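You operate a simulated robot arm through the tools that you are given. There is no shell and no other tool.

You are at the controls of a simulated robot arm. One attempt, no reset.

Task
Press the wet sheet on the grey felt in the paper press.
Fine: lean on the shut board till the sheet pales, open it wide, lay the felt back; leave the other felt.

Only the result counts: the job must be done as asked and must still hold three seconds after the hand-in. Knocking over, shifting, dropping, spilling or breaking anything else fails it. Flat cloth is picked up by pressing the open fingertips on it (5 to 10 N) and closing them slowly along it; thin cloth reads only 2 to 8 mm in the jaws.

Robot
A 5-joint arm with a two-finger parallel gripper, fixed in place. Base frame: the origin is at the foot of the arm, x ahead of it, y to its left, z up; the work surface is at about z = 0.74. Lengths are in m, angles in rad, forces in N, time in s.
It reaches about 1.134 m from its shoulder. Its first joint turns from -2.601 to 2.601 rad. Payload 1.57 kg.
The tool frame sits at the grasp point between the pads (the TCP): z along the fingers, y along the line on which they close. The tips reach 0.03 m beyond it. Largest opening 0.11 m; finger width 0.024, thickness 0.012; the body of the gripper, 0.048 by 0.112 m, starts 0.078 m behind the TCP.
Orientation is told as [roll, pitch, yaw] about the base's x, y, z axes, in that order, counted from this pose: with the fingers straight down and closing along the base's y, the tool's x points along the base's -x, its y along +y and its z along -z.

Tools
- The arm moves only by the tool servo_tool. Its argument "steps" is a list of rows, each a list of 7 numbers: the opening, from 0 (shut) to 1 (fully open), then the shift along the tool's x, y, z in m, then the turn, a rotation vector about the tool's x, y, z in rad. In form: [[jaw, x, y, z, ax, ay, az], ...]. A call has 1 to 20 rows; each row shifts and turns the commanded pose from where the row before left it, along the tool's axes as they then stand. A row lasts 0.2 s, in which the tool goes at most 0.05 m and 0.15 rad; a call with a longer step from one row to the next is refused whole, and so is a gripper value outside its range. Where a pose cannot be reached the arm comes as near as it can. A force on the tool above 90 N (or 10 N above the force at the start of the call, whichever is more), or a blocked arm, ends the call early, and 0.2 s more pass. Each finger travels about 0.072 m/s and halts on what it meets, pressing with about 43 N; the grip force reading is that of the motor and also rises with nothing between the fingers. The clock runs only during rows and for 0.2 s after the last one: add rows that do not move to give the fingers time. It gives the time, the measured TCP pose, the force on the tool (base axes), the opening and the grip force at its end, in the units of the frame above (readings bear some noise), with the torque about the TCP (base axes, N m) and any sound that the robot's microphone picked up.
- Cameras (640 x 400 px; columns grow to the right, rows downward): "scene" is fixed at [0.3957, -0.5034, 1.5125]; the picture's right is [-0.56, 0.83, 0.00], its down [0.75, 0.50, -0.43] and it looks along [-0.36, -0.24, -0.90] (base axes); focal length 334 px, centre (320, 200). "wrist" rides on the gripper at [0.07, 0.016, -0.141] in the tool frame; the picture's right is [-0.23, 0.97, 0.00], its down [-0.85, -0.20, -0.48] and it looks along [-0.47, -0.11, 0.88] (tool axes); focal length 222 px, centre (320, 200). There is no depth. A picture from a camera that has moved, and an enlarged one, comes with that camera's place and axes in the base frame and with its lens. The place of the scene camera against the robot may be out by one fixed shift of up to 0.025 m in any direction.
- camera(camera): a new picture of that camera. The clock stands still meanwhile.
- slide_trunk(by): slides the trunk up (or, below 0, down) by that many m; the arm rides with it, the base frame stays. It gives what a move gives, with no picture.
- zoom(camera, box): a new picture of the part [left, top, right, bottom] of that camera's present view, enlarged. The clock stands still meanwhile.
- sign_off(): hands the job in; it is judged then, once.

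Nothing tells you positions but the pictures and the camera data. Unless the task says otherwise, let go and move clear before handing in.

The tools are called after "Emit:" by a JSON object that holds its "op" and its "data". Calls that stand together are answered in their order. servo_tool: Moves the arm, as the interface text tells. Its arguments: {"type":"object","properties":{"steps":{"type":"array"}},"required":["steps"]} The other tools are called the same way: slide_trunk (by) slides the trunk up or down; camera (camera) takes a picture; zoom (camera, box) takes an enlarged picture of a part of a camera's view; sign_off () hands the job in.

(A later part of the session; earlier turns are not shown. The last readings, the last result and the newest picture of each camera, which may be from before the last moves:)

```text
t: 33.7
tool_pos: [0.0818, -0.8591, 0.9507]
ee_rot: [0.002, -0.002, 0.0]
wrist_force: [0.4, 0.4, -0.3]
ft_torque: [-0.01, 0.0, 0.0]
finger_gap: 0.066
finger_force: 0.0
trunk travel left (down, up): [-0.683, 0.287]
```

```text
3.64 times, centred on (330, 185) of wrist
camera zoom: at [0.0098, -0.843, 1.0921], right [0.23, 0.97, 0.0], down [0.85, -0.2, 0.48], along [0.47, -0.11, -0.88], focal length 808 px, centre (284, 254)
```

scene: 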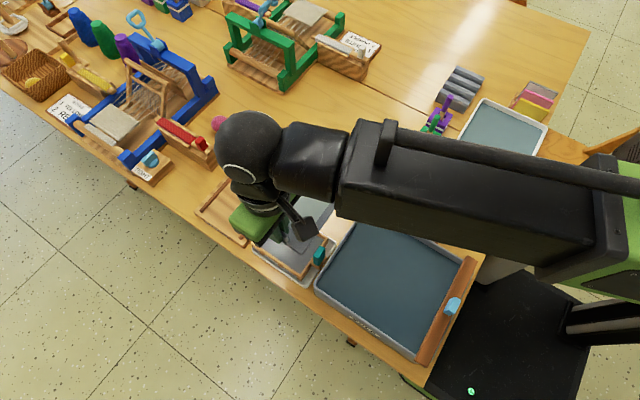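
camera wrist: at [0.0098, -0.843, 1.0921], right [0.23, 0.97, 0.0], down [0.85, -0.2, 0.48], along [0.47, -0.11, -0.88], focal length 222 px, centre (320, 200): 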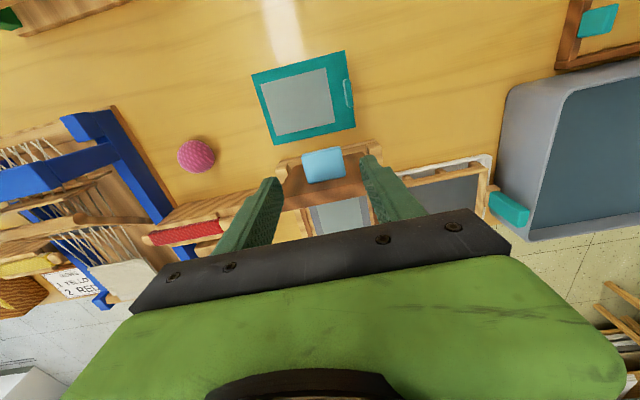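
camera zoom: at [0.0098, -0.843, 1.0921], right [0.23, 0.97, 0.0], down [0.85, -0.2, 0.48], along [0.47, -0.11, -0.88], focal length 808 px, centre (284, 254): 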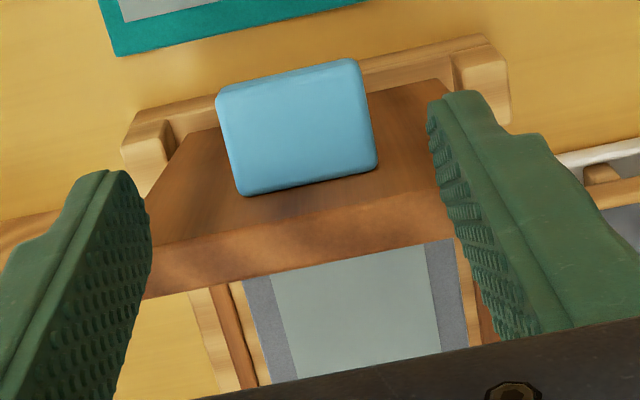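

The handle is at y −0.878 to −0.838 and x 0.073–0.104, centred between the fingers. I'll go down to gripping height and close.

Emit:
{"op": "slide_trunk", "data": {"by": -0.063}}

Emit:
{"op": "zoom", "data": {"camera": "wrist", "box": [240, 110, 420, 240]}}

Emit:
{"op": "zoom", "data": {"camera": "scene", "box": [210, 80, 330, 200]}}

```text
t: 34.7
tool_pos: [0.0808, -0.86, 0.8864]
ee_rot: [0.001, -0.002, -0.001]
wrist_force: [-0.4, -0.2, -0.1]
ft_torque: [-0.02, 0.03, 0.01]
finger_gap: 0.066
finger_force: 0.0
trunk travel left (down, up): [-0.62, 0.35]
```

```text
3.08 times, centred on (330, 175) of wrist
camera zoom: at [0.0098, -0.843, 1.0291], right [0.23, 0.97, 0.0], down [0.85, -0.2, 0.48], along [0.47, -0.11, -0.88], focal length 684 px, centre (289, 277)
```

zoom: 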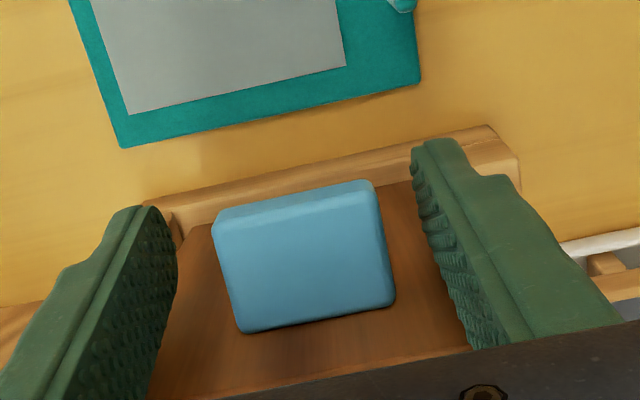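

```text
3.33 times, centred on (270, 140) of scene
camera zoom: at [0.3957, -0.5034, 1.5125], right [-0.56, 0.83, 0.0], down [0.75, 0.5, -0.43], along [-0.36, -0.24, -0.9], focal length 1113 px, centre (487, 400)
```

zoom: 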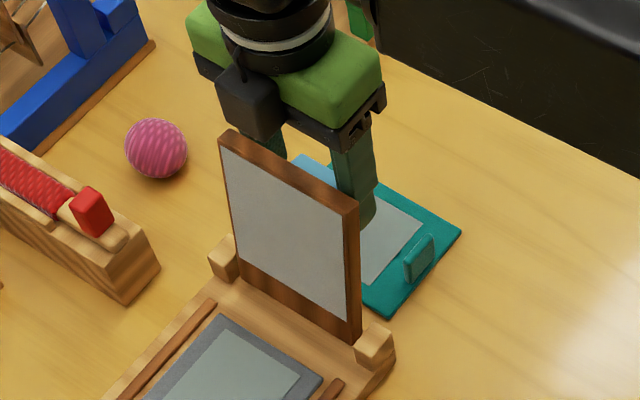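

The fingers flank the handle well. I'll drop 4 mm more and close on it.

Emit:
{"op": "slide_trunk", "data": {"by": -0.004}}

Emit:
{"op": "servo_tool", "data": {"steps": [[0.5, 0, 0, 0, 0, 0, 0], [0.42, 0, 0, 0, 0, 0, 0], [0.38, 0, 0, 0, 0, 0, 0], [0.35, 0, 0, 0, 0, 0, 0], [0.32, 0, 0, 0, 0, 0, 0], [0.3, 0, 0, 0, 0, 0, 0]]}}

Emit:
{"op": "zoom", "data": {"camera": "wrist", "box": [240, 110, 420, 240]}}

```text
t: 35.3
tool_pos: [0.0796, -0.8583, 0.8827]
ee_rot: [0.0, 0.0, -0.001]
wrist_force: [-0.1, -0.3, 0.3]
ft_torque: [-0.03, -0.03, -0.02]
finger_gap: 0.0663
finger_force: 0.2
trunk travel left (down, up): [-0.616, 0.354]
```

```text
t: 36.7
tool_pos: [0.0818, -0.8581, 0.883]
ee_rot: [0.001, 0.001, 0.0]
wrist_force: [1.1, 12.2, -4.8]
ft_torque: [-0.11, 0.03, 0.05]
finger_gap: 0.0438
finger_force: 6.1
trunk travel left (down, up): [-0.616, 0.354]
```

```text
3.08 times, centred on (330, 175) of wrist
camera zoom: at [0.01, -0.8423, 1.0254], right [0.23, 0.97, 0.0], down [0.85, -0.2, 0.48], along [0.47, -0.11, -0.88], focal length 684 px, centre (289, 277)
```

zoom: 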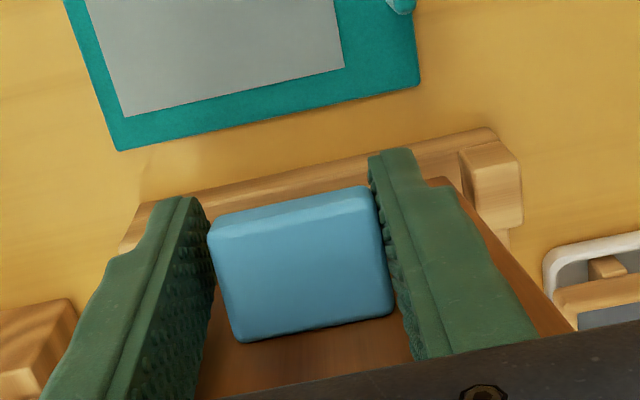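

Both pads are on the handle at a 44 mm gap, with a slight sideways load from off-centre contact. I'll trim y by 1.5 mm and see.

Emit:
{"op": "servo_tool", "data": {"steps": [[0.3, 0, 0.001, 0, 0, 0, 0], [0.3, 0, 0, 0, 0, 0, 0]]}}

```text
t: 37.3
tool_pos: [0.0817, -0.8571, 0.8827]
ee_rot: [-0.001, 0.0, 0.0]
wrist_force: [2.3, 10.7, -3.8]
ft_torque: [-0.07, -0.06, 0.07]
finger_gap: 0.0422
finger_force: 5.2
trunk travel left (down, up): [-0.616, 0.354]
```

Emit:
{"op": "servo_tool", "data": {"steps": [[0.3, 0, 0.0015, 0, 0, 0, 0], [0.3, 0, 0, 0, 0, 0, 0]]}}

```text
t: 37.9
tool_pos: [0.0802, -0.8558, 0.8813]
ee_rot: [0.0, 0.0, 0.0]
wrist_force: [0.5, 7.5, -0.8]
ft_torque: [0.01, -0.05, 0.04]
finger_gap: 0.04
finger_force: 7.0
trunk travel left (down, up): [-0.616, 0.354]
```

Emit:
{"op": "servo_tool", "data": {"steps": [[0.3, 0, 0.0015, 0, 0, 0, 0], [0.3, 0, 0, 0, 0, 0, 0]]}}

```text
t: 38.5
tool_pos: [0.081, -0.8557, 0.8817]
ee_rot: [-0.001, 0.0, 0.001]
wrist_force: [1.0, -13.9, 13.7]
ft_torque: [0.15, -0.76, -0.07]
finger_gap: 0.0397
finger_force: 44.9
trunk travel left (down, up): [-0.616, 0.354]
```

The handle is now gripped (40 mm) at about 45 N. I'll take out the residual side load before moving.

Emit:
{"op": "servo_tool", "data": {"steps": [[0.3, 0, -0.0008, 0, 0, 0, 0], [0.3, 0, 0, 0, 0, 0, 0]]}}

```text
t: 39.1
tool_pos: [0.0803, -0.8553, 0.8835]
ee_rot: [-0.002, 0.0, 0.001]
wrist_force: [0.9, -18.3, 18.1]
ft_torque: [-0.43, -0.94, -0.16]
finger_gap: 0.0401
finger_force: 44.9
trunk travel left (down, up): [-0.616, 0.354]
```

Emit:
{"op": "servo_tool", "data": {"steps": [[0.3, 0, 0, 0, 0, 0, 0], [0.3, 0, 0, 0, 0, 0, 0], [0.3, 0, 0, 0, 0, 0, 0]]}}

Emit:
{"op": "zoom", "data": {"camera": "wrist", "box": [240, 110, 420, 240]}}

Emit:
{"op": "zoom", "data": {"camera": "scene", "box": [210, 80, 330, 200]}}

```text
t: 39.9
tool_pos: [0.0805, -0.8563, 0.8827]
ee_rot: [-0.001, 0.0, -0.002]
wrist_force: [1.4, -22.9, 22.0]
ft_torque: [0.13, -1.11, -0.16]
finger_gap: 0.0397
finger_force: 45.3
trunk travel left (down, up): [-0.616, 0.354]
```

```text
3.08 times, centred on (330, 175) of wrist
camera zoom: at [0.0097, -0.84, 1.0252], right [0.23, 0.97, 0.0], down [0.85, -0.2, 0.48], along [0.47, -0.11, -0.88], focal length 684 px, centre (289, 277)
```

zoom: 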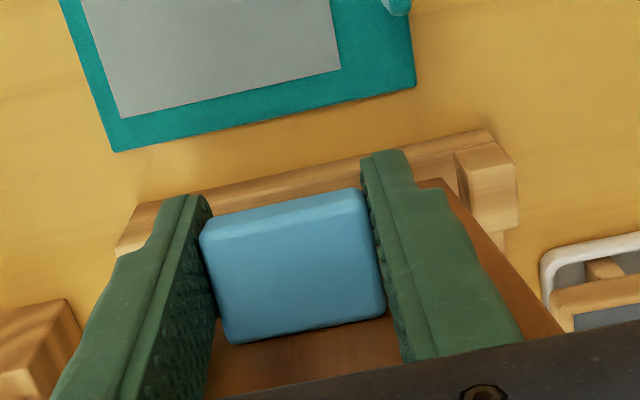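

```text
3.33 times, centred on (270, 140) of scene
camera zoom: at [0.3957, -0.5034, 1.5125], right [-0.56, 0.83, 0.0], down [0.75, 0.5, -0.43], along [-0.36, -0.24, -0.9], focal length 1113 px, centre (487, 400)
```

zoom: 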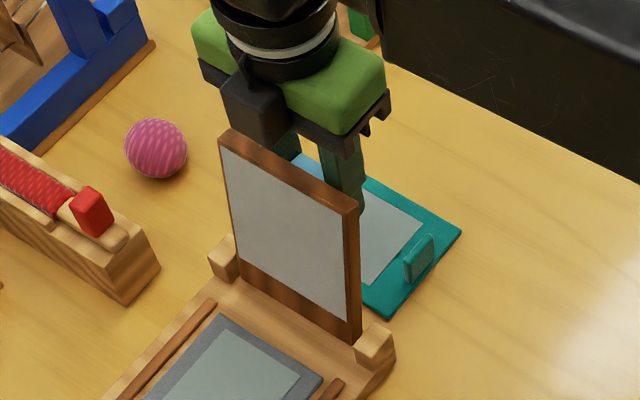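

The grip is building an offset load, which means the command sits a little +y and low of the handle. I'll ease it back and up.

Emit:
{"op": "servo_tool", "data": {"steps": [[0.3, 0, -0.0015, -0.002, 0, 0, 0], [0.3, 0, 0, 0, 0, 0, 0], [0.3, 0, 0, 0, 0, 0, 0]]}}

```text
t: 40.7
tool_pos: [0.0811, -0.8557, 0.8824]
ee_rot: [0.002, 0.001, -0.001]
wrist_force: [2.5, -0.2, 5.0]
ft_torque: [-0.61, -0.32, 0.09]
finger_gap: 0.0395
finger_force: 44.6
trunk travel left (down, up): [-0.616, 0.354]
```

Now the load is small. Since the arm cannot move below its current height relative to the trunk, I'll open, raise the arm 9 cm and drop the trunk 9 cm, so that the arm itself can follow the arc downward.

Emit:
{"op": "servo_tool", "data": {"steps": [[0.5, 0, 0, 0, 0, 0, 0], [0.6, 0, 0, 0, 0, 0, 0], [0.6, 0, 0, -0.03, 0, 0, 0], [0.6, 0, 0, -0.03, 0, 0, 0], [0.6, 0, 0, -0.03, 0, 0, 0], [0.6, 0, 0, 0, 0, 0, 0]]}}

Emit:
{"op": "slide_trunk", "data": {"by": -0.09}}

Emit:
{"op": "camera", "data": {"camera": "scene"}}

Emit:
{"op": "zoom", "data": {"camera": "wrist", "box": [240, 110, 420, 240]}}

```text
t: 42.1
tool_pos: [0.0813, -0.8565, 0.8822]
ee_rot: [0.0, 0.001, 0.0]
wrist_force: [-0.7, 0.4, 1.1]
ft_torque: [-0.01, 0.02, 0.0]
finger_gap: 0.066
finger_force: 0.1
out of reach, approached as far as the arm can: row 3, 4, 5
trunk travel left (down, up): [-0.616, 0.354]
```

```text
t: 42.8
tool_pos: [0.0802, -0.8554, 0.8344]
ee_rot: [-0.004, -0.004, -0.004]
wrist_force: [-4.5, 15.3, 28.8]
ft_torque: [-0.01, -1.02, 0.43]
finger_gap: 0.0661
finger_force: 0.1
trunk travel left (down, up): [-0.565, 0.405]
stopped: the force on the tool passed its limit at 202 N (the readings are from after the stop); the commanded pose is now the measured one
```

```text
taken
```

scene: 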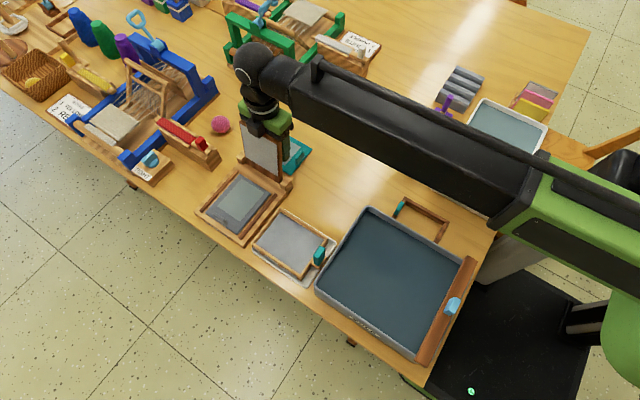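

```text
3.08 times, centred on (330, 175) of wrist
camera zoom: at [0.0082, -0.839, 0.977], right [0.23, 0.97, 0.0], down [0.85, -0.2, 0.48], along [0.47, -0.11, -0.88], focal length 684 px, centre (289, 277)
```

zoom: 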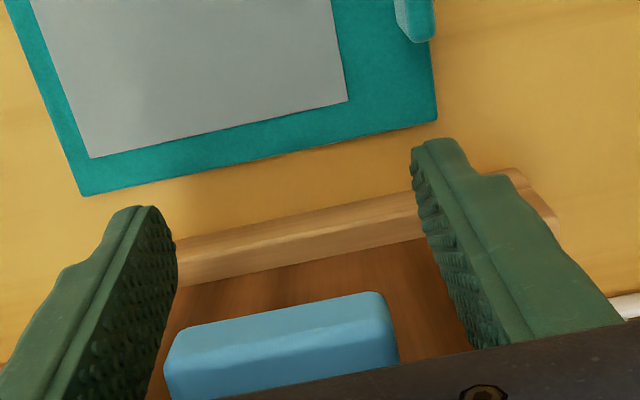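

That was my error: the arm had not been able to rise, so lowering the trunk pushed the gripper palm onto the lid's top edge and the move stopped on force. I'll raise straight up at once and check for any displacement.

Emit:
{"op": "slide_trunk", "data": {"by": 0.05}}

Emit:
{"op": "zoom", "data": {"camera": "wrist", "box": [240, 110, 420, 240]}}

Emit:
{"op": "zoom", "data": {"camera": "scene", "box": [210, 80, 330, 200]}}

```text
t: 43.8
tool_pos: [0.0809, -0.8588, 0.8823]
ee_rot: [-0.005, -0.006, -0.005]
wrist_force: [0.7, -0.5, -0.3]
ft_torque: [0.0, 0.0, 0.04]
finger_gap: 0.0661
finger_force: 0.0
trunk travel left (down, up): [-0.615, 0.355]
```

```text
3.08 times, centred on (330, 175) of wrist
camera zoom: at [0.0092, -0.8432, 1.0238], right [0.23, 0.97, 0.0], down [0.85, -0.2, 0.48], along [0.47, -0.11, -0.88], focal length 684 px, centre (289, 277)
```

zoom: 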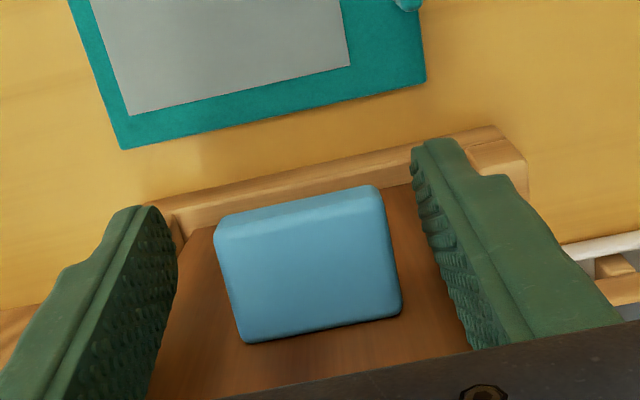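

```text
3.33 times, centred on (270, 140) of scene
camera zoom: at [0.3957, -0.5034, 1.5125], right [-0.56, 0.83, 0.0], down [0.75, 0.5, -0.43], along [-0.36, -0.24, -0.9], focal length 1113 px, centre (487, 400)
```

zoom: 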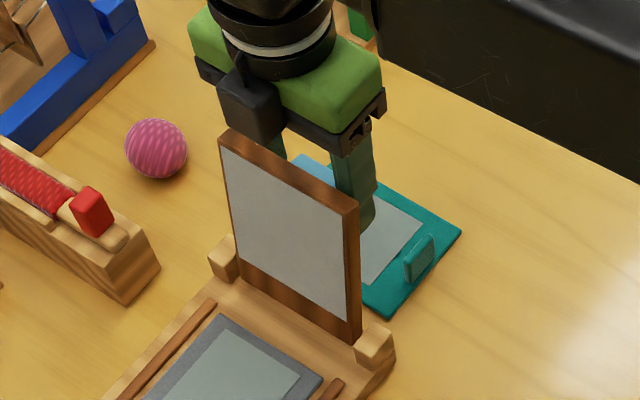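

Comparing pixels, the press, posts and lid have not moved, and the teal felt is untouched. Vertical motion comes only from the trunk, so I'll close the lid differently: straddle its top edge beside the handle with the jaws along x, push it past vertical with the rear finger, and let it down on the front finger.

Emit:
{"op": "slide_trunk", "data": {"by": 0.12}}

Emit:
{"op": "servo_tool", "data": {"steps": [[0.5, 0, 0, 0, 0, 0, 0.1309], [0.455, 0, 0, 0, 0, 0, 0.1309], [0.455, 0, 0, 0, 0, 0, 0.1309], [0.455, 0, 0, 0, 0, 0, 0.1309], [0.455, 0, 0, 0, 0, 0, 0.1309], [0.455, 0, 0, 0, 0, 0, 0.1309], [0.455, 0, 0, 0, 0, 0, 0.1309], [0.455, 0, 0, 0, 0, 0, 0.1309], [0.455, 0, 0, 0, 0, 0, 0.1309], [0.455, 0, 0, 0, 0, 0, 0.1309], [0.455, 0, 0, 0, 0, 0, 0.1309], [0.455, 0, 0, 0, 0, 0, 0.1309], [0.455, 0.0125, 0.0128, 0, 0, 0, 0], [0.455, 0.0125, 0.0128, 0, 0, 0, 0], [0.455, 0.0125, 0.0128, 0, 0, 0, 0], [0.455, 0, 0, 0, 0, 0, 0]]}}

Emit:
{"op": "camera", "data": {"camera": "wrist"}}

Emit:
{"op": "zoom", "data": {"camera": "scene", "box": [180, 60, 340, 240]}}

```text
t: 45.2
tool_pos: [0.0805, -0.8596, 1.001]
ee_rot: [-0.003, -0.006, -0.003]
wrist_force: [-0.6, 0.2, -0.3]
ft_torque: [0.01, -0.02, -0.01]
finger_gap: 0.0662
finger_force: 0.1
trunk travel left (down, up): [-0.735, 0.235]
```

```text
t: 48.6
tool_pos: [0.1196, -0.823, 1.0027]
ee_rot: [0.005, -0.003, -1.574]
wrist_force: [-1.1, -0.4, -0.1]
ft_torque: [-0.03, -0.04, 0.01]
finger_gap: 0.05
finger_force: 0.1
trunk travel left (down, up): [-0.735, 0.235]
```

```text
taken
camera wrist: at [0.1342, -0.7531, 1.1442], right [0.97, -0.23, 0.01], down [-0.2, -0.85, 0.48], along [-0.11, -0.47, -0.88], focal length 222 px, centre (320, 200)
```

wrist: 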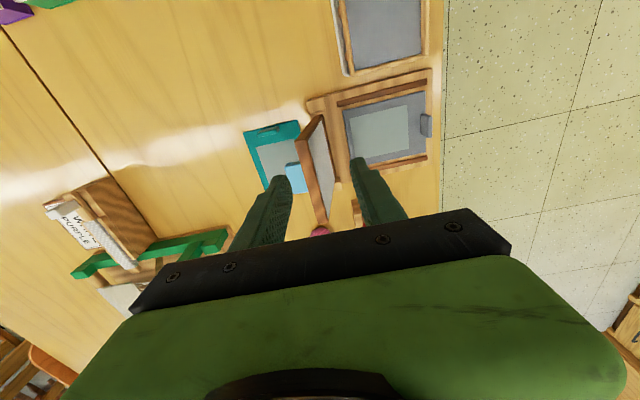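

```text
2.22 times, centred on (260, 150) of scene
camera zoom: at [0.3957, -0.5034, 1.5125], right [-0.56, 0.83, 0.0], down [0.75, 0.5, -0.43], along [-0.36, -0.24, -0.9], focal length 742 px, centre (453, 311)
```

zoom: 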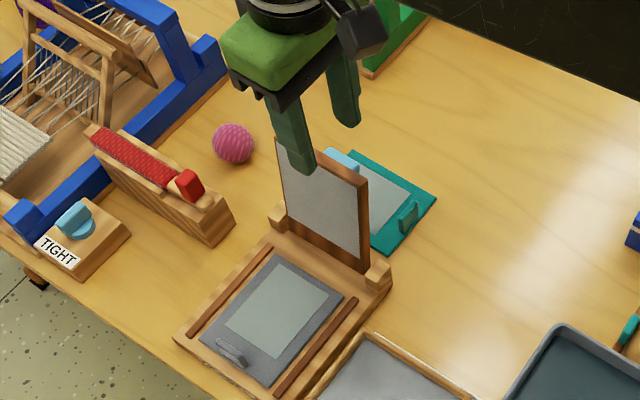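

Emit:
{"op": "zoom", "data": {"camera": "wrist", "box": [230, 90, 450, 240]}}

```text
2.67 times, centred on (340, 165) of wrist
camera zoom: at [0.1342, -0.7531, 1.1442], right [0.97, -0.23, 0.01], down [-0.2, -0.85, 0.48], along [-0.11, -0.47, -0.88], focal length 592 px, centre (267, 293)
```

zoom: 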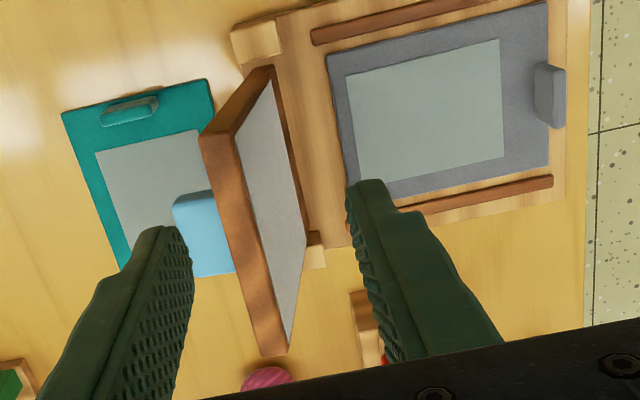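

From here the lid's top edge is at x about 0.093–0.112, so I'll shift 12 mm back to straddle it evenly, then lower until the tips overlap its top 2.5 cm.

Emit:
{"op": "servo_tool", "data": {"steps": [[0.455, 0.003, -0.012, 0, 0, 0, 0], [0.455, 0, 0, 0, 0, 0, 0]]}}

Emit:
{"op": "slide_trunk", "data": {"by": -0.06}}

Emit:
{"op": "zoom", "data": {"camera": "wrist", "box": [230, 90, 450, 240]}}

Emit:
{"op": "zoom", "data": {"camera": "scene", "box": [210, 80, 330, 200]}}

```text
t: 49.2
tool_pos: [0.1077, -0.8194, 1.0002]
ee_rot: [0.007, -0.003, -1.574]
wrist_force: [-0.2, 0.4, 0.3]
ft_torque: [0.0, 0.0, -0.01]
finger_gap: 0.05
finger_force: 0.0
trunk travel left (down, up): [-0.735, 0.235]
```

```text
t: 50.2
tool_pos: [0.1071, -0.8206, 0.9426]
ee_rot: [0.004, -0.002, -1.575]
wrist_force: [-0.5, -0.2, 0.5]
ft_torque: [-0.04, -0.03, -0.05]
finger_gap: 0.0503
finger_force: 0.0
trunk travel left (down, up): [-0.675, 0.295]
```

```text
2.67 times, centred on (340, 165) of wrist
camera zoom: at [0.1221, -0.7498, 1.0843], right [0.97, -0.23, 0.01], down [-0.2, -0.85, 0.48], along [-0.11, -0.47, -0.88], focal length 592 px, centre (267, 293)
```

zoom: 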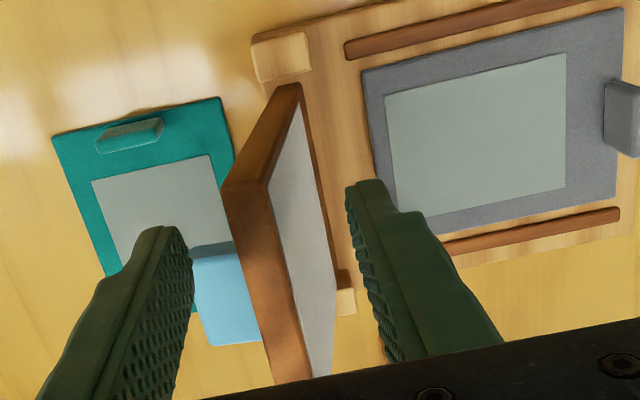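

```text
3.33 times, centred on (270, 140) of scene
camera zoom: at [0.3957, -0.5034, 1.5125], right [-0.56, 0.83, 0.0], down [0.75, 0.5, -0.43], along [-0.36, -0.24, -0.9], focal length 1113 px, centre (487, 400)
```

zoom: 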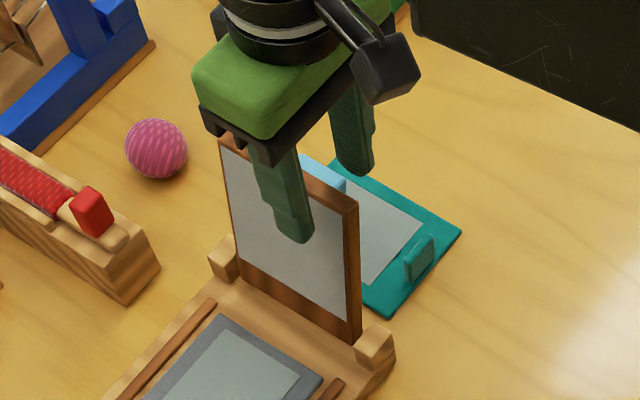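

The lid edge (x 0.094–0.109) is centred between the fingers. I'll lower the last 3 cm.

Emit:
{"op": "slide_trunk", "data": {"by": -0.032}}

Emit:
{"op": "zoom", "data": {"camera": "scene", "box": [210, 80, 330, 200]}}

```text
t: 51.0
tool_pos: [0.1076, -0.8195, 0.9101]
ee_rot: [0.006, -0.003, -1.575]
wrist_force: [0.6, -1.0, -0.2]
ft_torque: [0.03, -0.02, -0.01]
finger_gap: 0.0499
finger_force: 0.1
trunk travel left (down, up): [-0.643, 0.327]
```

```text
3.33 times, centred on (270, 140) of scene
camera zoom: at [0.3957, -0.5034, 1.5125], right [-0.56, 0.83, 0.0], down [0.75, 0.5, -0.43], along [-0.36, -0.24, -0.9], focal length 1113 px, centre (487, 400)
```

zoom: 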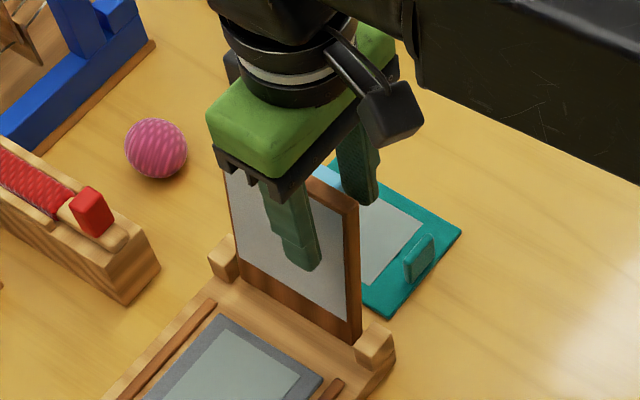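

The straddle is set. I'll push slowly in +x with the rear finger and watch the lid.

Emit:
{"op": "servo_tool", "data": {"steps": [[0.455, 0, 0.008, 0, 0, 0, 0], [0.455, 0, 0.008, 0, 0, 0, 0], [0.455, 0, 0.008, 0, 0, 0, 0], [0.455, 0, 0, 0, 0, 0, 0]]}}

Emit:
{"op": "zoom", "data": {"camera": "scene", "box": [210, 80, 330, 200]}}

Emit:
{"op": "zoom", "data": {"camera": "wrist", "box": [230, 90, 450, 240]}}

```text
t: 52.0
tool_pos: [0.1316, -0.8195, 0.9092]
ee_rot: [0.005, -0.004, -1.576]
wrist_force: [0.2, -0.3, 0.4]
ft_torque: [-0.02, 0.02, 0.0]
finger_gap: 0.0505
finger_force: 0.2
trunk travel left (down, up): [-0.643, 0.327]
```

```text
3.33 times, centred on (270, 140) of scene
camera zoom: at [0.3957, -0.5034, 1.5125], right [-0.56, 0.83, 0.0], down [0.75, 0.5, -0.43], along [-0.36, -0.24, -0.9], focal length 1113 px, centre (487, 400)
```

zoom: 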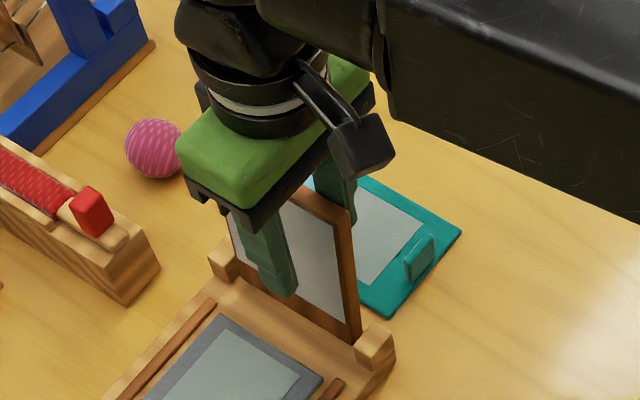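

```text
2.67 times, centred on (340, 165) of wrist
camera zoom: at [0.1462, -0.7498, 1.0522], right [0.97, -0.23, 0.01], down [-0.2, -0.85, 0.48], along [-0.11, -0.47, -0.88], focal length 592 px, centre (267, 293)
```

zoom: 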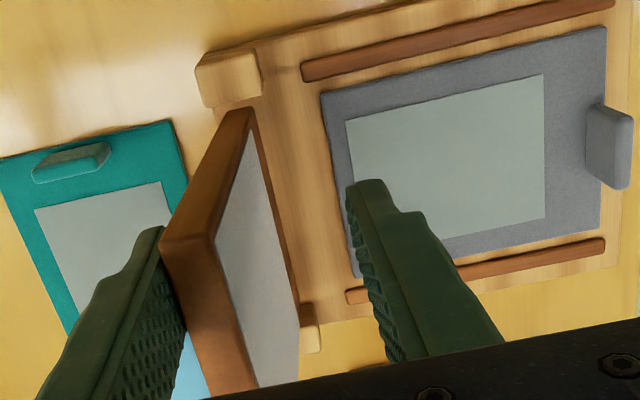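

The rear finger is on the lid and it moves with almost no force. I'll keep pushing.

Emit:
{"op": "servo_tool", "data": {"steps": [[0.455, 0, 0.006, 0, 0, 0, 0], [0.455, 0, 0.006, 0, 0, 0, 0], [0.455, 0, 0, 0, 0, 0, 0]]}}

Emit:
{"op": "zoom", "data": {"camera": "wrist", "box": [230, 90, 450, 240]}}

Emit:
{"op": "zoom", "data": {"camera": "scene", "box": [210, 80, 330, 200]}}

```text
t: 52.8
tool_pos: [0.1442, -0.8197, 0.91]
ee_rot: [0.004, -0.003, -1.574]
wrist_force: [0.0, -0.5, -0.5]
ft_torque: [0.01, 0.0, 0.01]
finger_gap: 0.0501
finger_force: 0.1
trunk travel left (down, up): [-0.643, 0.327]
```

```text
2.67 times, centred on (340, 165) of wrist
camera zoom: at [0.158, -0.75, 1.0522], right [0.97, -0.23, 0.01], down [-0.2, -0.85, 0.48], along [-0.11, -0.47, -0.88], focal length 592 px, centre (267, 293)
```

zoom: 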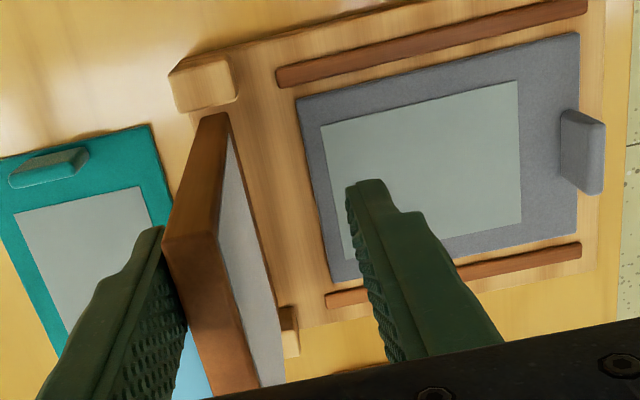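

```text
3.33 times, centred on (270, 140) of scene
camera zoom: at [0.3957, -0.5034, 1.5125], right [-0.56, 0.83, 0.0], down [0.75, 0.5, -0.43], along [-0.36, -0.24, -0.9], focal length 1113 px, centre (487, 400)
```

zoom: 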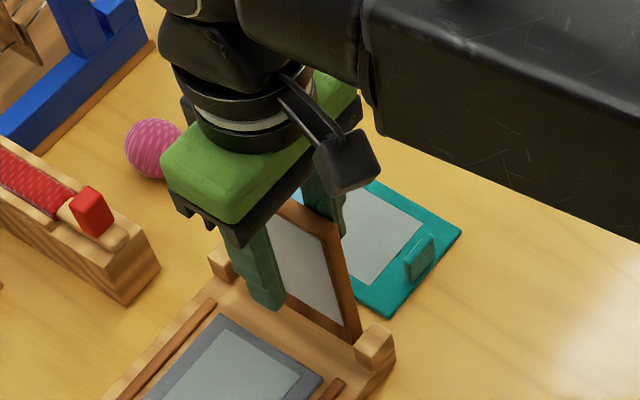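

The lid is nearly vertical and still resting against the rear finger. A bit further takes it over.

Emit:
{"op": "servo_tool", "data": {"steps": [[0.455, 0, 0.005, 0, 0, 0, 0], [0.455, 0, 0.005, 0, 0, 0, 0], [0.455, 0, 0.005, 0, 0, 0, 0], [0.455, 0, 0, 0, 0, 0, 0]]}}

Emit:
{"op": "zoom", "data": {"camera": "wrist", "box": [230, 90, 450, 240]}}

```text
t: 53.8
tool_pos: [0.1584, -0.8199, 0.911]
ee_rot: [0.006, -0.003, -1.573]
wrist_force: [0.5, -0.1, 0.7]
ft_torque: [0.0, 0.01, -0.04]
finger_gap: 0.0507
finger_force: 0.6
trunk travel left (down, up): [-0.643, 0.327]
```

```text
2.67 times, centred on (340, 165) of wrist
camera zoom: at [0.1736, -0.7501, 1.0522], right [0.97, -0.23, 0.01], down [-0.2, -0.85, 0.48], along [-0.11, -0.47, -0.88], focal length 592 px, centre (267, 293)
```

zoom: 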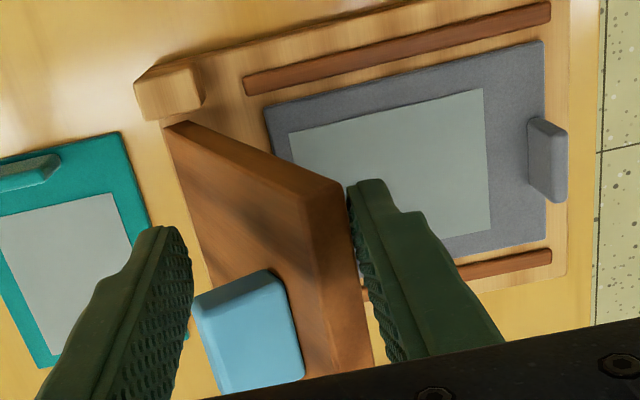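

The lid has tipped over and been caught gently by the front finger. Now I'll widen the jaws, keeping the front finger where it is so the rear one is clear of the lid.

Emit:
{"op": "servo_tool", "data": {"steps": [[0.546, 0, -0.005, 0, 0, 0, 0], [0.637, 0, -0.005, 0, 0, 0, 0], [0.728, 0, -0.005, 0, 0, 0, 0], [0.819, 0, -0.005, 0, 0, 0, 0], [0.91, 0, -0.005, 0, 0, 0, 0], [0.91, 0, 0, 0, 0, 0, 0]]}}

Emit:
{"op": "zoom", "data": {"camera": "wrist", "box": [200, 90, 480, 260]}}

Emit:
{"op": "zoom", "data": {"camera": "scene", "box": [210, 80, 330, 200]}}

```text
t: 55.2
tool_pos: [0.1331, -0.8189, 0.9094]
ee_rot: [0.005, -0.004, -1.574]
wrist_force: [0.1, 0.6, -0.4]
ft_torque: [-0.01, 0.01, 0.02]
finger_gap: 0.1004
finger_force: 0.2
trunk travel left (down, up): [-0.643, 0.327]
```

```text
2.29 times, centred on (340, 175) of wrist
camera zoom: at [0.1481, -0.7496, 1.0522], right [0.97, -0.23, 0.01], down [-0.2, -0.85, 0.48], along [-0.11, -0.47, -0.88], focal length 508 px, centre (274, 257)
```

zoom: 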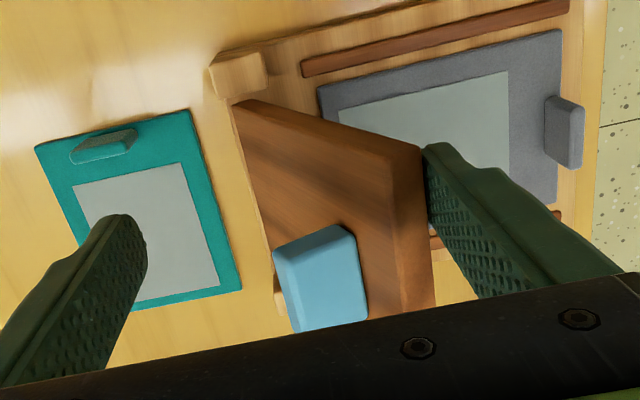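

```text
3.33 times, centred on (270, 140) of scene
camera zoom: at [0.3957, -0.5034, 1.5125], right [-0.56, 0.83, 0.0], down [0.75, 0.5, -0.43], along [-0.36, -0.24, -0.9], focal length 1113 px, centre (487, 400)
```

zoom: 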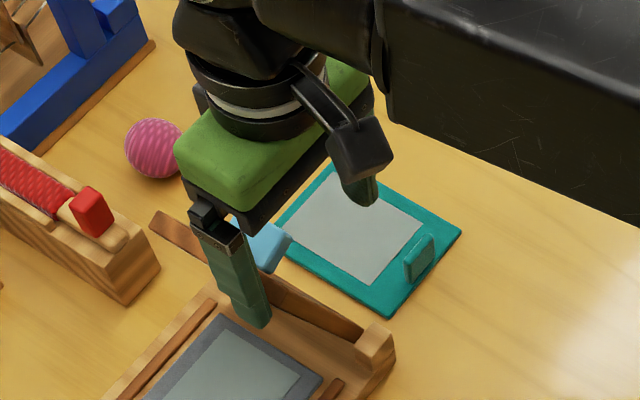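

The lid leans on the front finger only. I'll step down and out alternately to let it down.

Emit:
{"op": "slide_trunk", "data": {"by": -0.025}}

Emit:
{"op": "servo_tool", "data": {"steps": [[0.91, 0, 0.005, 0, 0, 0, 0], [0.91, 0, 0.005, 0, 0, 0, 0], [0.91, 0, 0.005, 0, 0, 0, 0], [0.91, 0, 0.005, 0, 0, 0, 0], [0.91, 0, 0, 0, 0, 0, 0]]}}

Emit:
{"op": "zoom", "data": {"camera": "wrist", "box": [200, 90, 480, 260]}}

```text
t: 55.9
tool_pos: [0.1344, -0.8195, 0.8842]
ee_rot: [0.004, -0.005, -1.573]
wrist_force: [0.4, -0.3, -0.9]
ft_torque: [0.03, -0.01, -0.02]
finger_gap: 0.1005
finger_force: 0.2
trunk travel left (down, up): [-0.618, 0.352]
```

```text
t: 57.1
tool_pos: [0.1531, -0.8194, 0.8845]
ee_rot: [0.004, -0.002, -1.575]
wrist_force: [1.0, -1.1, 0.5]
ft_torque: [0.02, 0.01, 0.02]
finger_gap: 0.1003
finger_force: 0.5
trunk travel left (down, up): [-0.618, 0.352]
```

```text
2.29 times, centred on (340, 175) of wrist
camera zoom: at [0.1684, -0.7499, 1.0272], right [0.97, -0.23, 0.01], down [-0.2, -0.85, 0.48], along [-0.11, -0.47, -0.88], focal length 508 px, centre (274, 257)
```

zoom: 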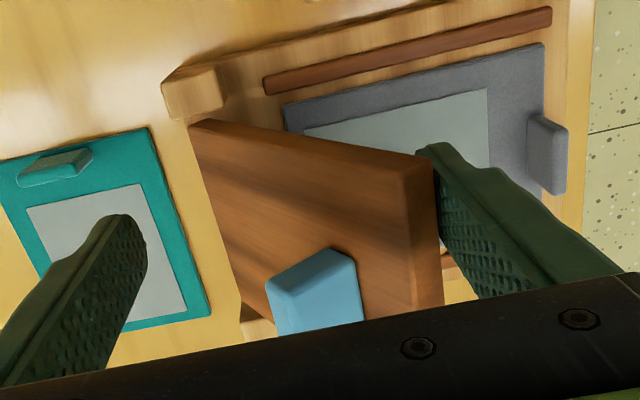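

This works smoothly. I'll repeat with another 2.5 cm down and 1.8 cm out.

Emit:
{"op": "slide_trunk", "data": {"by": -0.025}}

Emit:
{"op": "servo_tool", "data": {"steps": [[0.91, 0, 0.0045, 0, 0, 0, 0], [0.91, 0, 0.0045, 0, 0, 0, 0], [0.91, 0, 0.0045, 0, 0, 0, 0], [0.91, 0, 0.0045, 0, 0, 0, 0], [0.91, 0, 0, 0, 0, 0, 0]]}}

Emit:
{"op": "zoom", "data": {"camera": "wrist", "box": [200, 90, 480, 260]}}

Emit:
{"op": "zoom", "data": {"camera": "scene", "box": [180, 80, 330, 240]}}

```text
t: 57.8
tool_pos: [0.1527, -0.8198, 0.86]
ee_rot: [0.004, -0.004, -1.575]
wrist_force: [0.2, 0.2, 1.1]
ft_torque: [-0.01, 0.02, -0.02]
finger_gap: 0.1006
finger_force: 0.3
trunk travel left (down, up): [-0.593, 0.377]
```

```text
t: 59.0
tool_pos: [0.172, -0.8197, 0.8602]
ee_rot: [0.005, -0.004, -1.573]
wrist_force: [0.0, -0.5, 0.2]
ft_torque: [0.0, 0.02, 0.02]
finger_gap: 0.1005
finger_force: 0.5
trunk travel left (down, up): [-0.593, 0.377]
```

```text
2.29 times, centred on (340, 175) of wrist
camera zoom: at [0.1862, -0.7501, 1.0022], right [0.97, -0.23, 0.01], down [-0.2, -0.85, 0.48], along [-0.11, -0.47, -0.88], focal length 508 px, centre (274, 257)
```

zoom: 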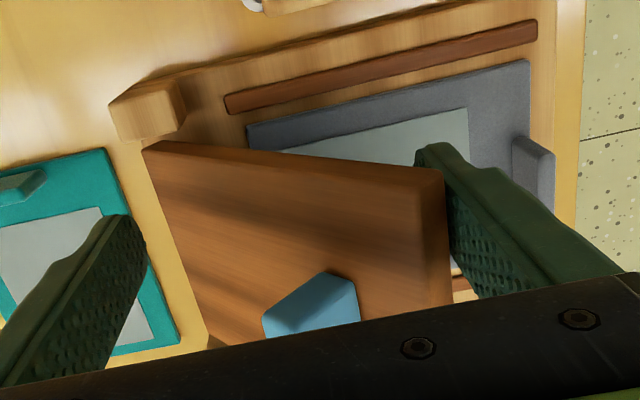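

```text
2.50 times, centred on (255, 160) of scene
camera zoom: at [0.3957, -0.5034, 1.5125], right [-0.56, 0.83, 0.0], down [0.75, 0.5, -0.43], along [-0.36, -0.24, -0.9], focal length 835 px, centre (482, 300)
```

zoom: 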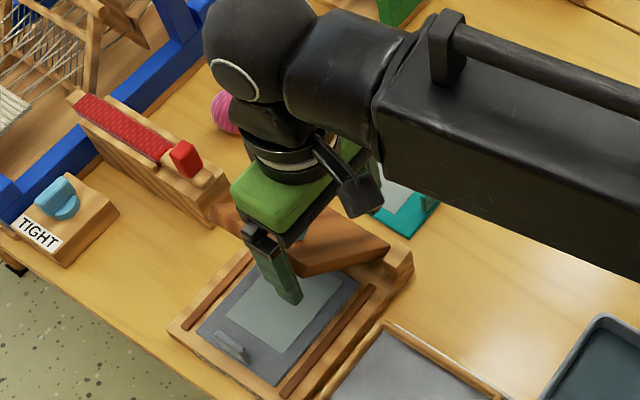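

At about 40° now. Another step: 2 cm down and 1.4 cm out.

Emit:
{"op": "slide_trunk", "data": {"by": -0.02}}

Emit:
{"op": "servo_tool", "data": {"steps": [[0.91, 0, 0.004, 0, 0, 0, 0], [0.91, 0, 0.004, 0, 0, 0, 0], [0.91, 0, 0.003, 0, 0, 0, 0], [0.91, 0, 0.003, 0, 0, 0, 0], [0.91, 0, 0, 0, 0, 0, 0]]}}

Emit:
{"op": "zoom", "data": {"camera": "wrist", "box": [200, 90, 480, 260]}}

Emit:
{"op": "zoom", "data": {"camera": "scene", "box": [180, 80, 330, 240]}}

```text
t: 59.7
tool_pos: [0.1721, -0.8187, 0.84]
ee_rot: [0.005, -0.002, -1.573]
wrist_force: [1.2, -0.4, 1.1]
ft_torque: [0.02, 0.02, 0.06]
finger_gap: 0.101
finger_force: 0.5
trunk travel left (down, up): [-0.573, 0.397]
```

```text
t: 60.9
tool_pos: [0.1854, -0.8198, 0.8394]
ee_rot: [0.006, -0.004, -1.573]
wrist_force: [0.7, -0.1, 0.0]
ft_torque: [0.03, 0.04, -0.02]
finger_gap: 0.1006
finger_force: 0.1
trunk travel left (down, up): [-0.573, 0.397]
```

```text
2.29 times, centred on (340, 175) of wrist
camera zoom: at [0.2006, -0.7504, 0.9822], right [0.97, -0.23, 0.01], down [-0.2, -0.85, 0.48], along [-0.11, -0.47, -0.88], focal length 508 px, centre (274, 257)
```

zoom: 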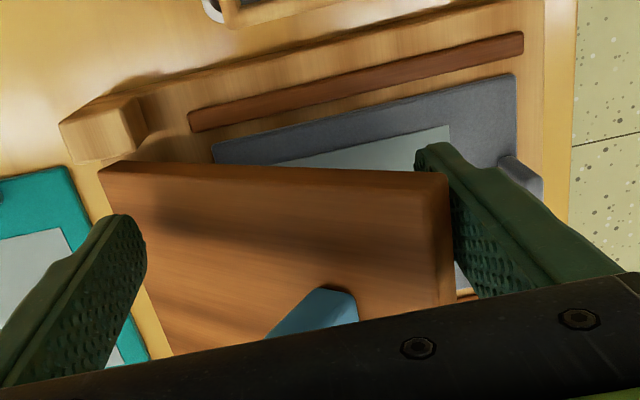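

```text
2.50 times, centred on (255, 160) of scene
camera zoom: at [0.3957, -0.5034, 1.5125], right [-0.56, 0.83, 0.0], down [0.75, 0.5, -0.43], along [-0.36, -0.24, -0.9], focal length 835 px, centre (482, 300)
```

zoom: 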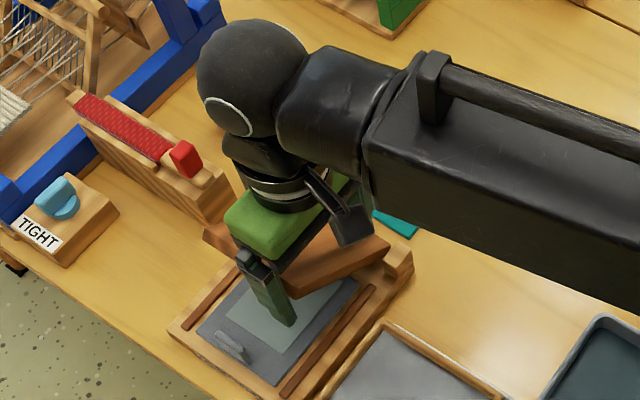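

About 30° now. I'll lower 6 mm more, then slide out slowly so the lid's edge slips down the finger to almost shut.

Emit:
{"op": "slide_trunk", "data": {"by": -0.006}}

Emit:
{"op": "servo_tool", "data": {"steps": [[0.91, 0, 0.002, 0, 0, 0, 0], [0.91, 0, 0.002, 0, 0, 0, 0], [0.91, 0, 0.002, 0, 0, 0, 0], [0.91, 0, 0.002, 0, 0, 0, 0], [0.91, 0, 0.002, 0, 0, 0, 0], [0.91, 0, 0, 0, 0, 0, 0]]}}

Emit:
{"op": "zoom", "data": {"camera": "wrist", "box": [200, 90, 480, 260]}}

Emit:
{"op": "zoom", "data": {"camera": "scene", "box": [180, 80, 330, 240]}}

```text
t: 61.5
tool_pos: [0.1869, -0.8192, 0.8339]
ee_rot: [0.005, -0.002, -1.574]
wrist_force: [3.3, -0.1, 0.8]
ft_torque: [-0.03, -0.02, 0.08]
finger_gap: 0.1032
finger_force: 1.9
trunk travel left (down, up): [-0.567, 0.403]
```

```text
t: 62.9
tool_pos: [0.1962, -0.8205, 0.8347]
ee_rot: [0.006, -0.003, -1.575]
wrist_force: [1.0, 0.6, -0.5]
ft_torque: [-0.02, 0.03, 0.02]
finger_gap: 0.1006
finger_force: 0.4
trunk travel left (down, up): [-0.567, 0.403]
```

```text
2.29 times, centred on (340, 175) of wrist
camera zoom: at [0.2105, -0.7508, 0.9762], right [0.97, -0.23, 0.01], down [-0.2, -0.85, 0.48], along [-0.11, -0.47, -0.88], focal length 508 px, centre (274, 257)
```

zoom: 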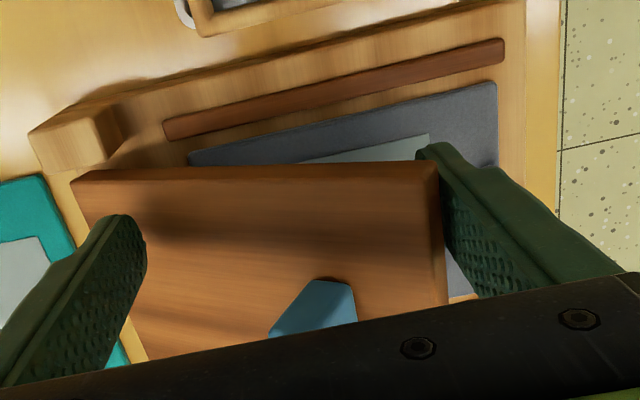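

```text
2.50 times, centred on (255, 160) of scene
camera zoom: at [0.3957, -0.5034, 1.5125], right [-0.56, 0.83, 0.0], down [0.75, 0.5, -0.43], along [-0.36, -0.24, -0.9], focal length 835 px, centre (482, 300)
```

zoom: 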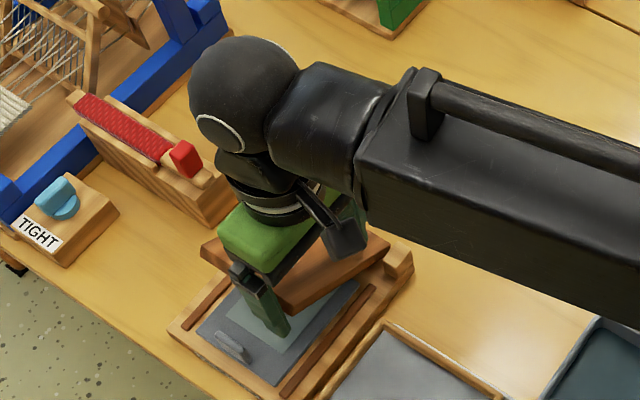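

Emit:
{"op": "servo_tool", "data": {"steps": [[0.91, 0, 0.0015, 0, 0, 0, 0], [0.91, 0, 0.0015, 0, 0, 0, 0], [0.91, 0, 0.0015, 0, 0, 0, 0], [0.91, 0, 0.0015, 0, 0, 0, 0], [0.91, 0, 0, 0, 0, 0, 0]]}}

Emit:
{"op": "zoom", "data": {"camera": "wrist", "box": [200, 90, 480, 260]}}

Emit:
{"op": "zoom", "data": {"camera": "scene", "box": [180, 80, 330, 240]}}

```text
t: 64.1
tool_pos: [0.2009, -0.8207, 0.8347]
ee_rot: [0.005, -0.003, -1.573]
wrist_force: [-0.1, -0.5, -0.2]
ft_torque: [0.01, 0.06, 0.0]
finger_gap: 0.1007
finger_force: 0.3
trunk travel left (down, up): [-0.567, 0.403]
```

```text
2.29 times, centred on (340, 175) of wrist
camera zoom: at [0.2167, -0.7505, 0.9762], right [0.97, -0.23, 0.01], down [-0.2, -0.85, 0.48], along [-0.11, -0.47, -0.88], focal length 508 px, centre (274, 257)
```

zoom: 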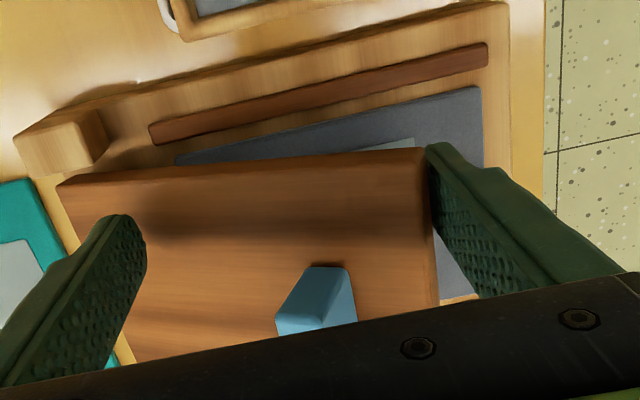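

```text
2.50 times, centred on (255, 160) of scene
camera zoom: at [0.3957, -0.5034, 1.5125], right [-0.56, 0.83, 0.0], down [0.75, 0.5, -0.43], along [-0.36, -0.24, -0.9], focal length 835 px, centre (482, 300)
```

zoom: 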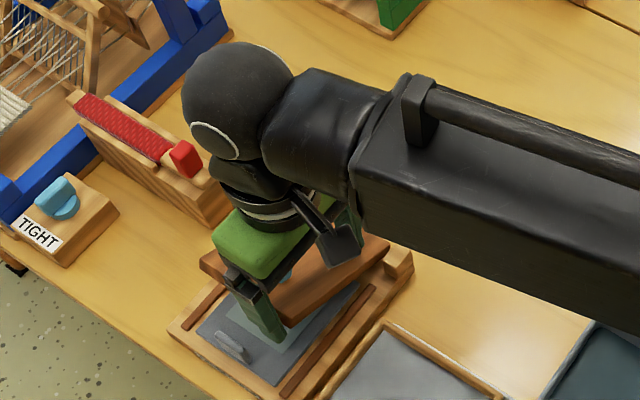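

The edge is near the tip. I'll lower 7 mm and go on outward.

Emit:
{"op": "slide_trunk", "data": {"by": -0.007}}

Emit:
{"op": "servo_tool", "data": {"steps": [[0.91, 0, 0.0015, 0, 0, 0, 0], [0.91, 0, 0.0015, 0, 0, 0, 0], [0.91, 0, 0.0015, 0, 0, 0, 0], [0.91, 0, 0.0015, 0, 0, 0, 0], [0.91, 0, 0.0015, 0, 0, 0, 0], [0.91, 0, 0.0015, 0, 0, 0, 0], [0.91, 0, 0, 0, 0, 0, 0]]}}

Emit:
{"op": "zoom", "data": {"camera": "wrist", "box": [200, 90, 480, 260]}}

Emit:
{"op": "zoom", "data": {"camera": "scene", "box": [180, 80, 330, 240]}}

```text
t: 64.6
tool_pos: [0.2029, -0.8206, 0.8266]
ee_rot: [0.005, -0.005, -1.573]
wrist_force: [5.7, -1.2, 2.1]
ft_torque: [-0.01, -0.11, 0.02]
finger_gap: 0.1049
finger_force: 2.3
trunk travel left (down, up): [-0.56, 0.41]
```

```text
t: 66.2
tool_pos: [0.2101, -0.8199, 0.8274]
ee_rot: [0.005, -0.004, -1.575]
wrist_force: [0.7, -0.8, 0.8]
ft_torque: [0.01, 0.02, 0.04]
finger_gap: 0.1
finger_force: 0.1
trunk travel left (down, up): [-0.56, 0.41]
```

```text
2.29 times, centred on (340, 175) of wrist
camera zoom: at [0.2256, -0.7503, 0.9692], right [0.97, -0.23, 0.01], down [-0.2, -0.85, 0.48], along [-0.11, -0.47, -0.88], focal length 508 px, centre (274, 257)
```

zoom: 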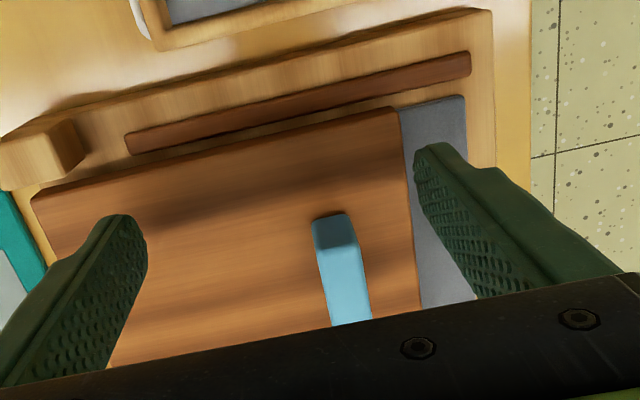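

```text
2.50 times, centred on (255, 160) of scene
camera zoom: at [0.3957, -0.5034, 1.5125], right [-0.56, 0.83, 0.0], down [0.75, 0.5, -0.43], along [-0.36, -0.24, -0.9], focal length 835 px, centre (482, 300)
```

zoom: 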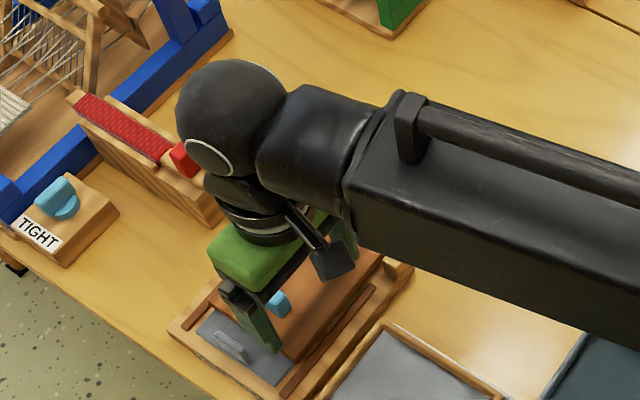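

The board is shut on the felt. I'll raise and look at it before leaning on it.

Emit:
{"op": "slide_trunk", "data": {"by": 0.1}}

Emit:
{"op": "zoom", "data": {"camera": "wrist", "box": [200, 60, 480, 240]}}

Emit:
{"op": "zoom", "data": {"camera": "scene", "box": [180, 80, 330, 260]}}

```text
t: 67.5
tool_pos: [0.2117, -0.8205, 0.9261]
ee_rot: [0.007, -0.003, -1.575]
wrist_force: [-0.3, -0.1, -0.6]
ft_torque: [0.01, -0.02, 0.01]
finger_gap: 0.1002
finger_force: 0.2
trunk travel left (down, up): [-0.66, 0.31]
```

```text
2.22 times, centred on (340, 150) of wrist
camera zoom: at [0.2255, -0.7503, 1.0692], right [0.97, -0.23, 0.01], down [-0.2, -0.85, 0.48], along [-0.11, -0.47, -0.88], focal length 494 px, centre (276, 311)
```

zoom: 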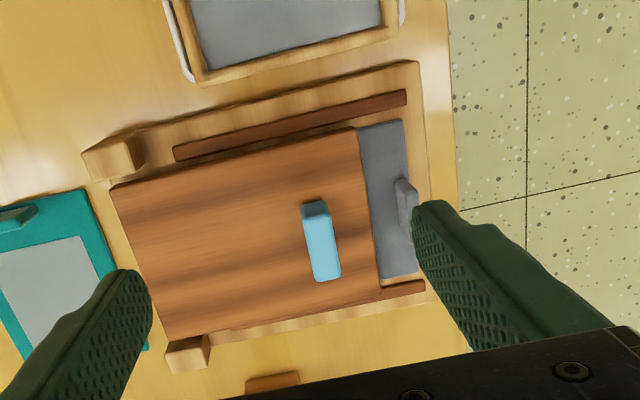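

```text
2.22 times, centred on (255, 170) of scene
camera zoom: at [0.3957, -0.5034, 1.5125], right [-0.56, 0.83, 0.0], down [0.75, 0.5, -0.43], along [-0.36, -0.24, -0.9], focal length 742 px, centre (464, 267)
```

zoom: 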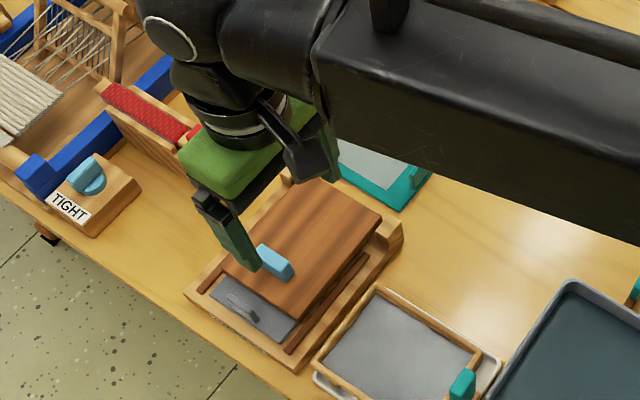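

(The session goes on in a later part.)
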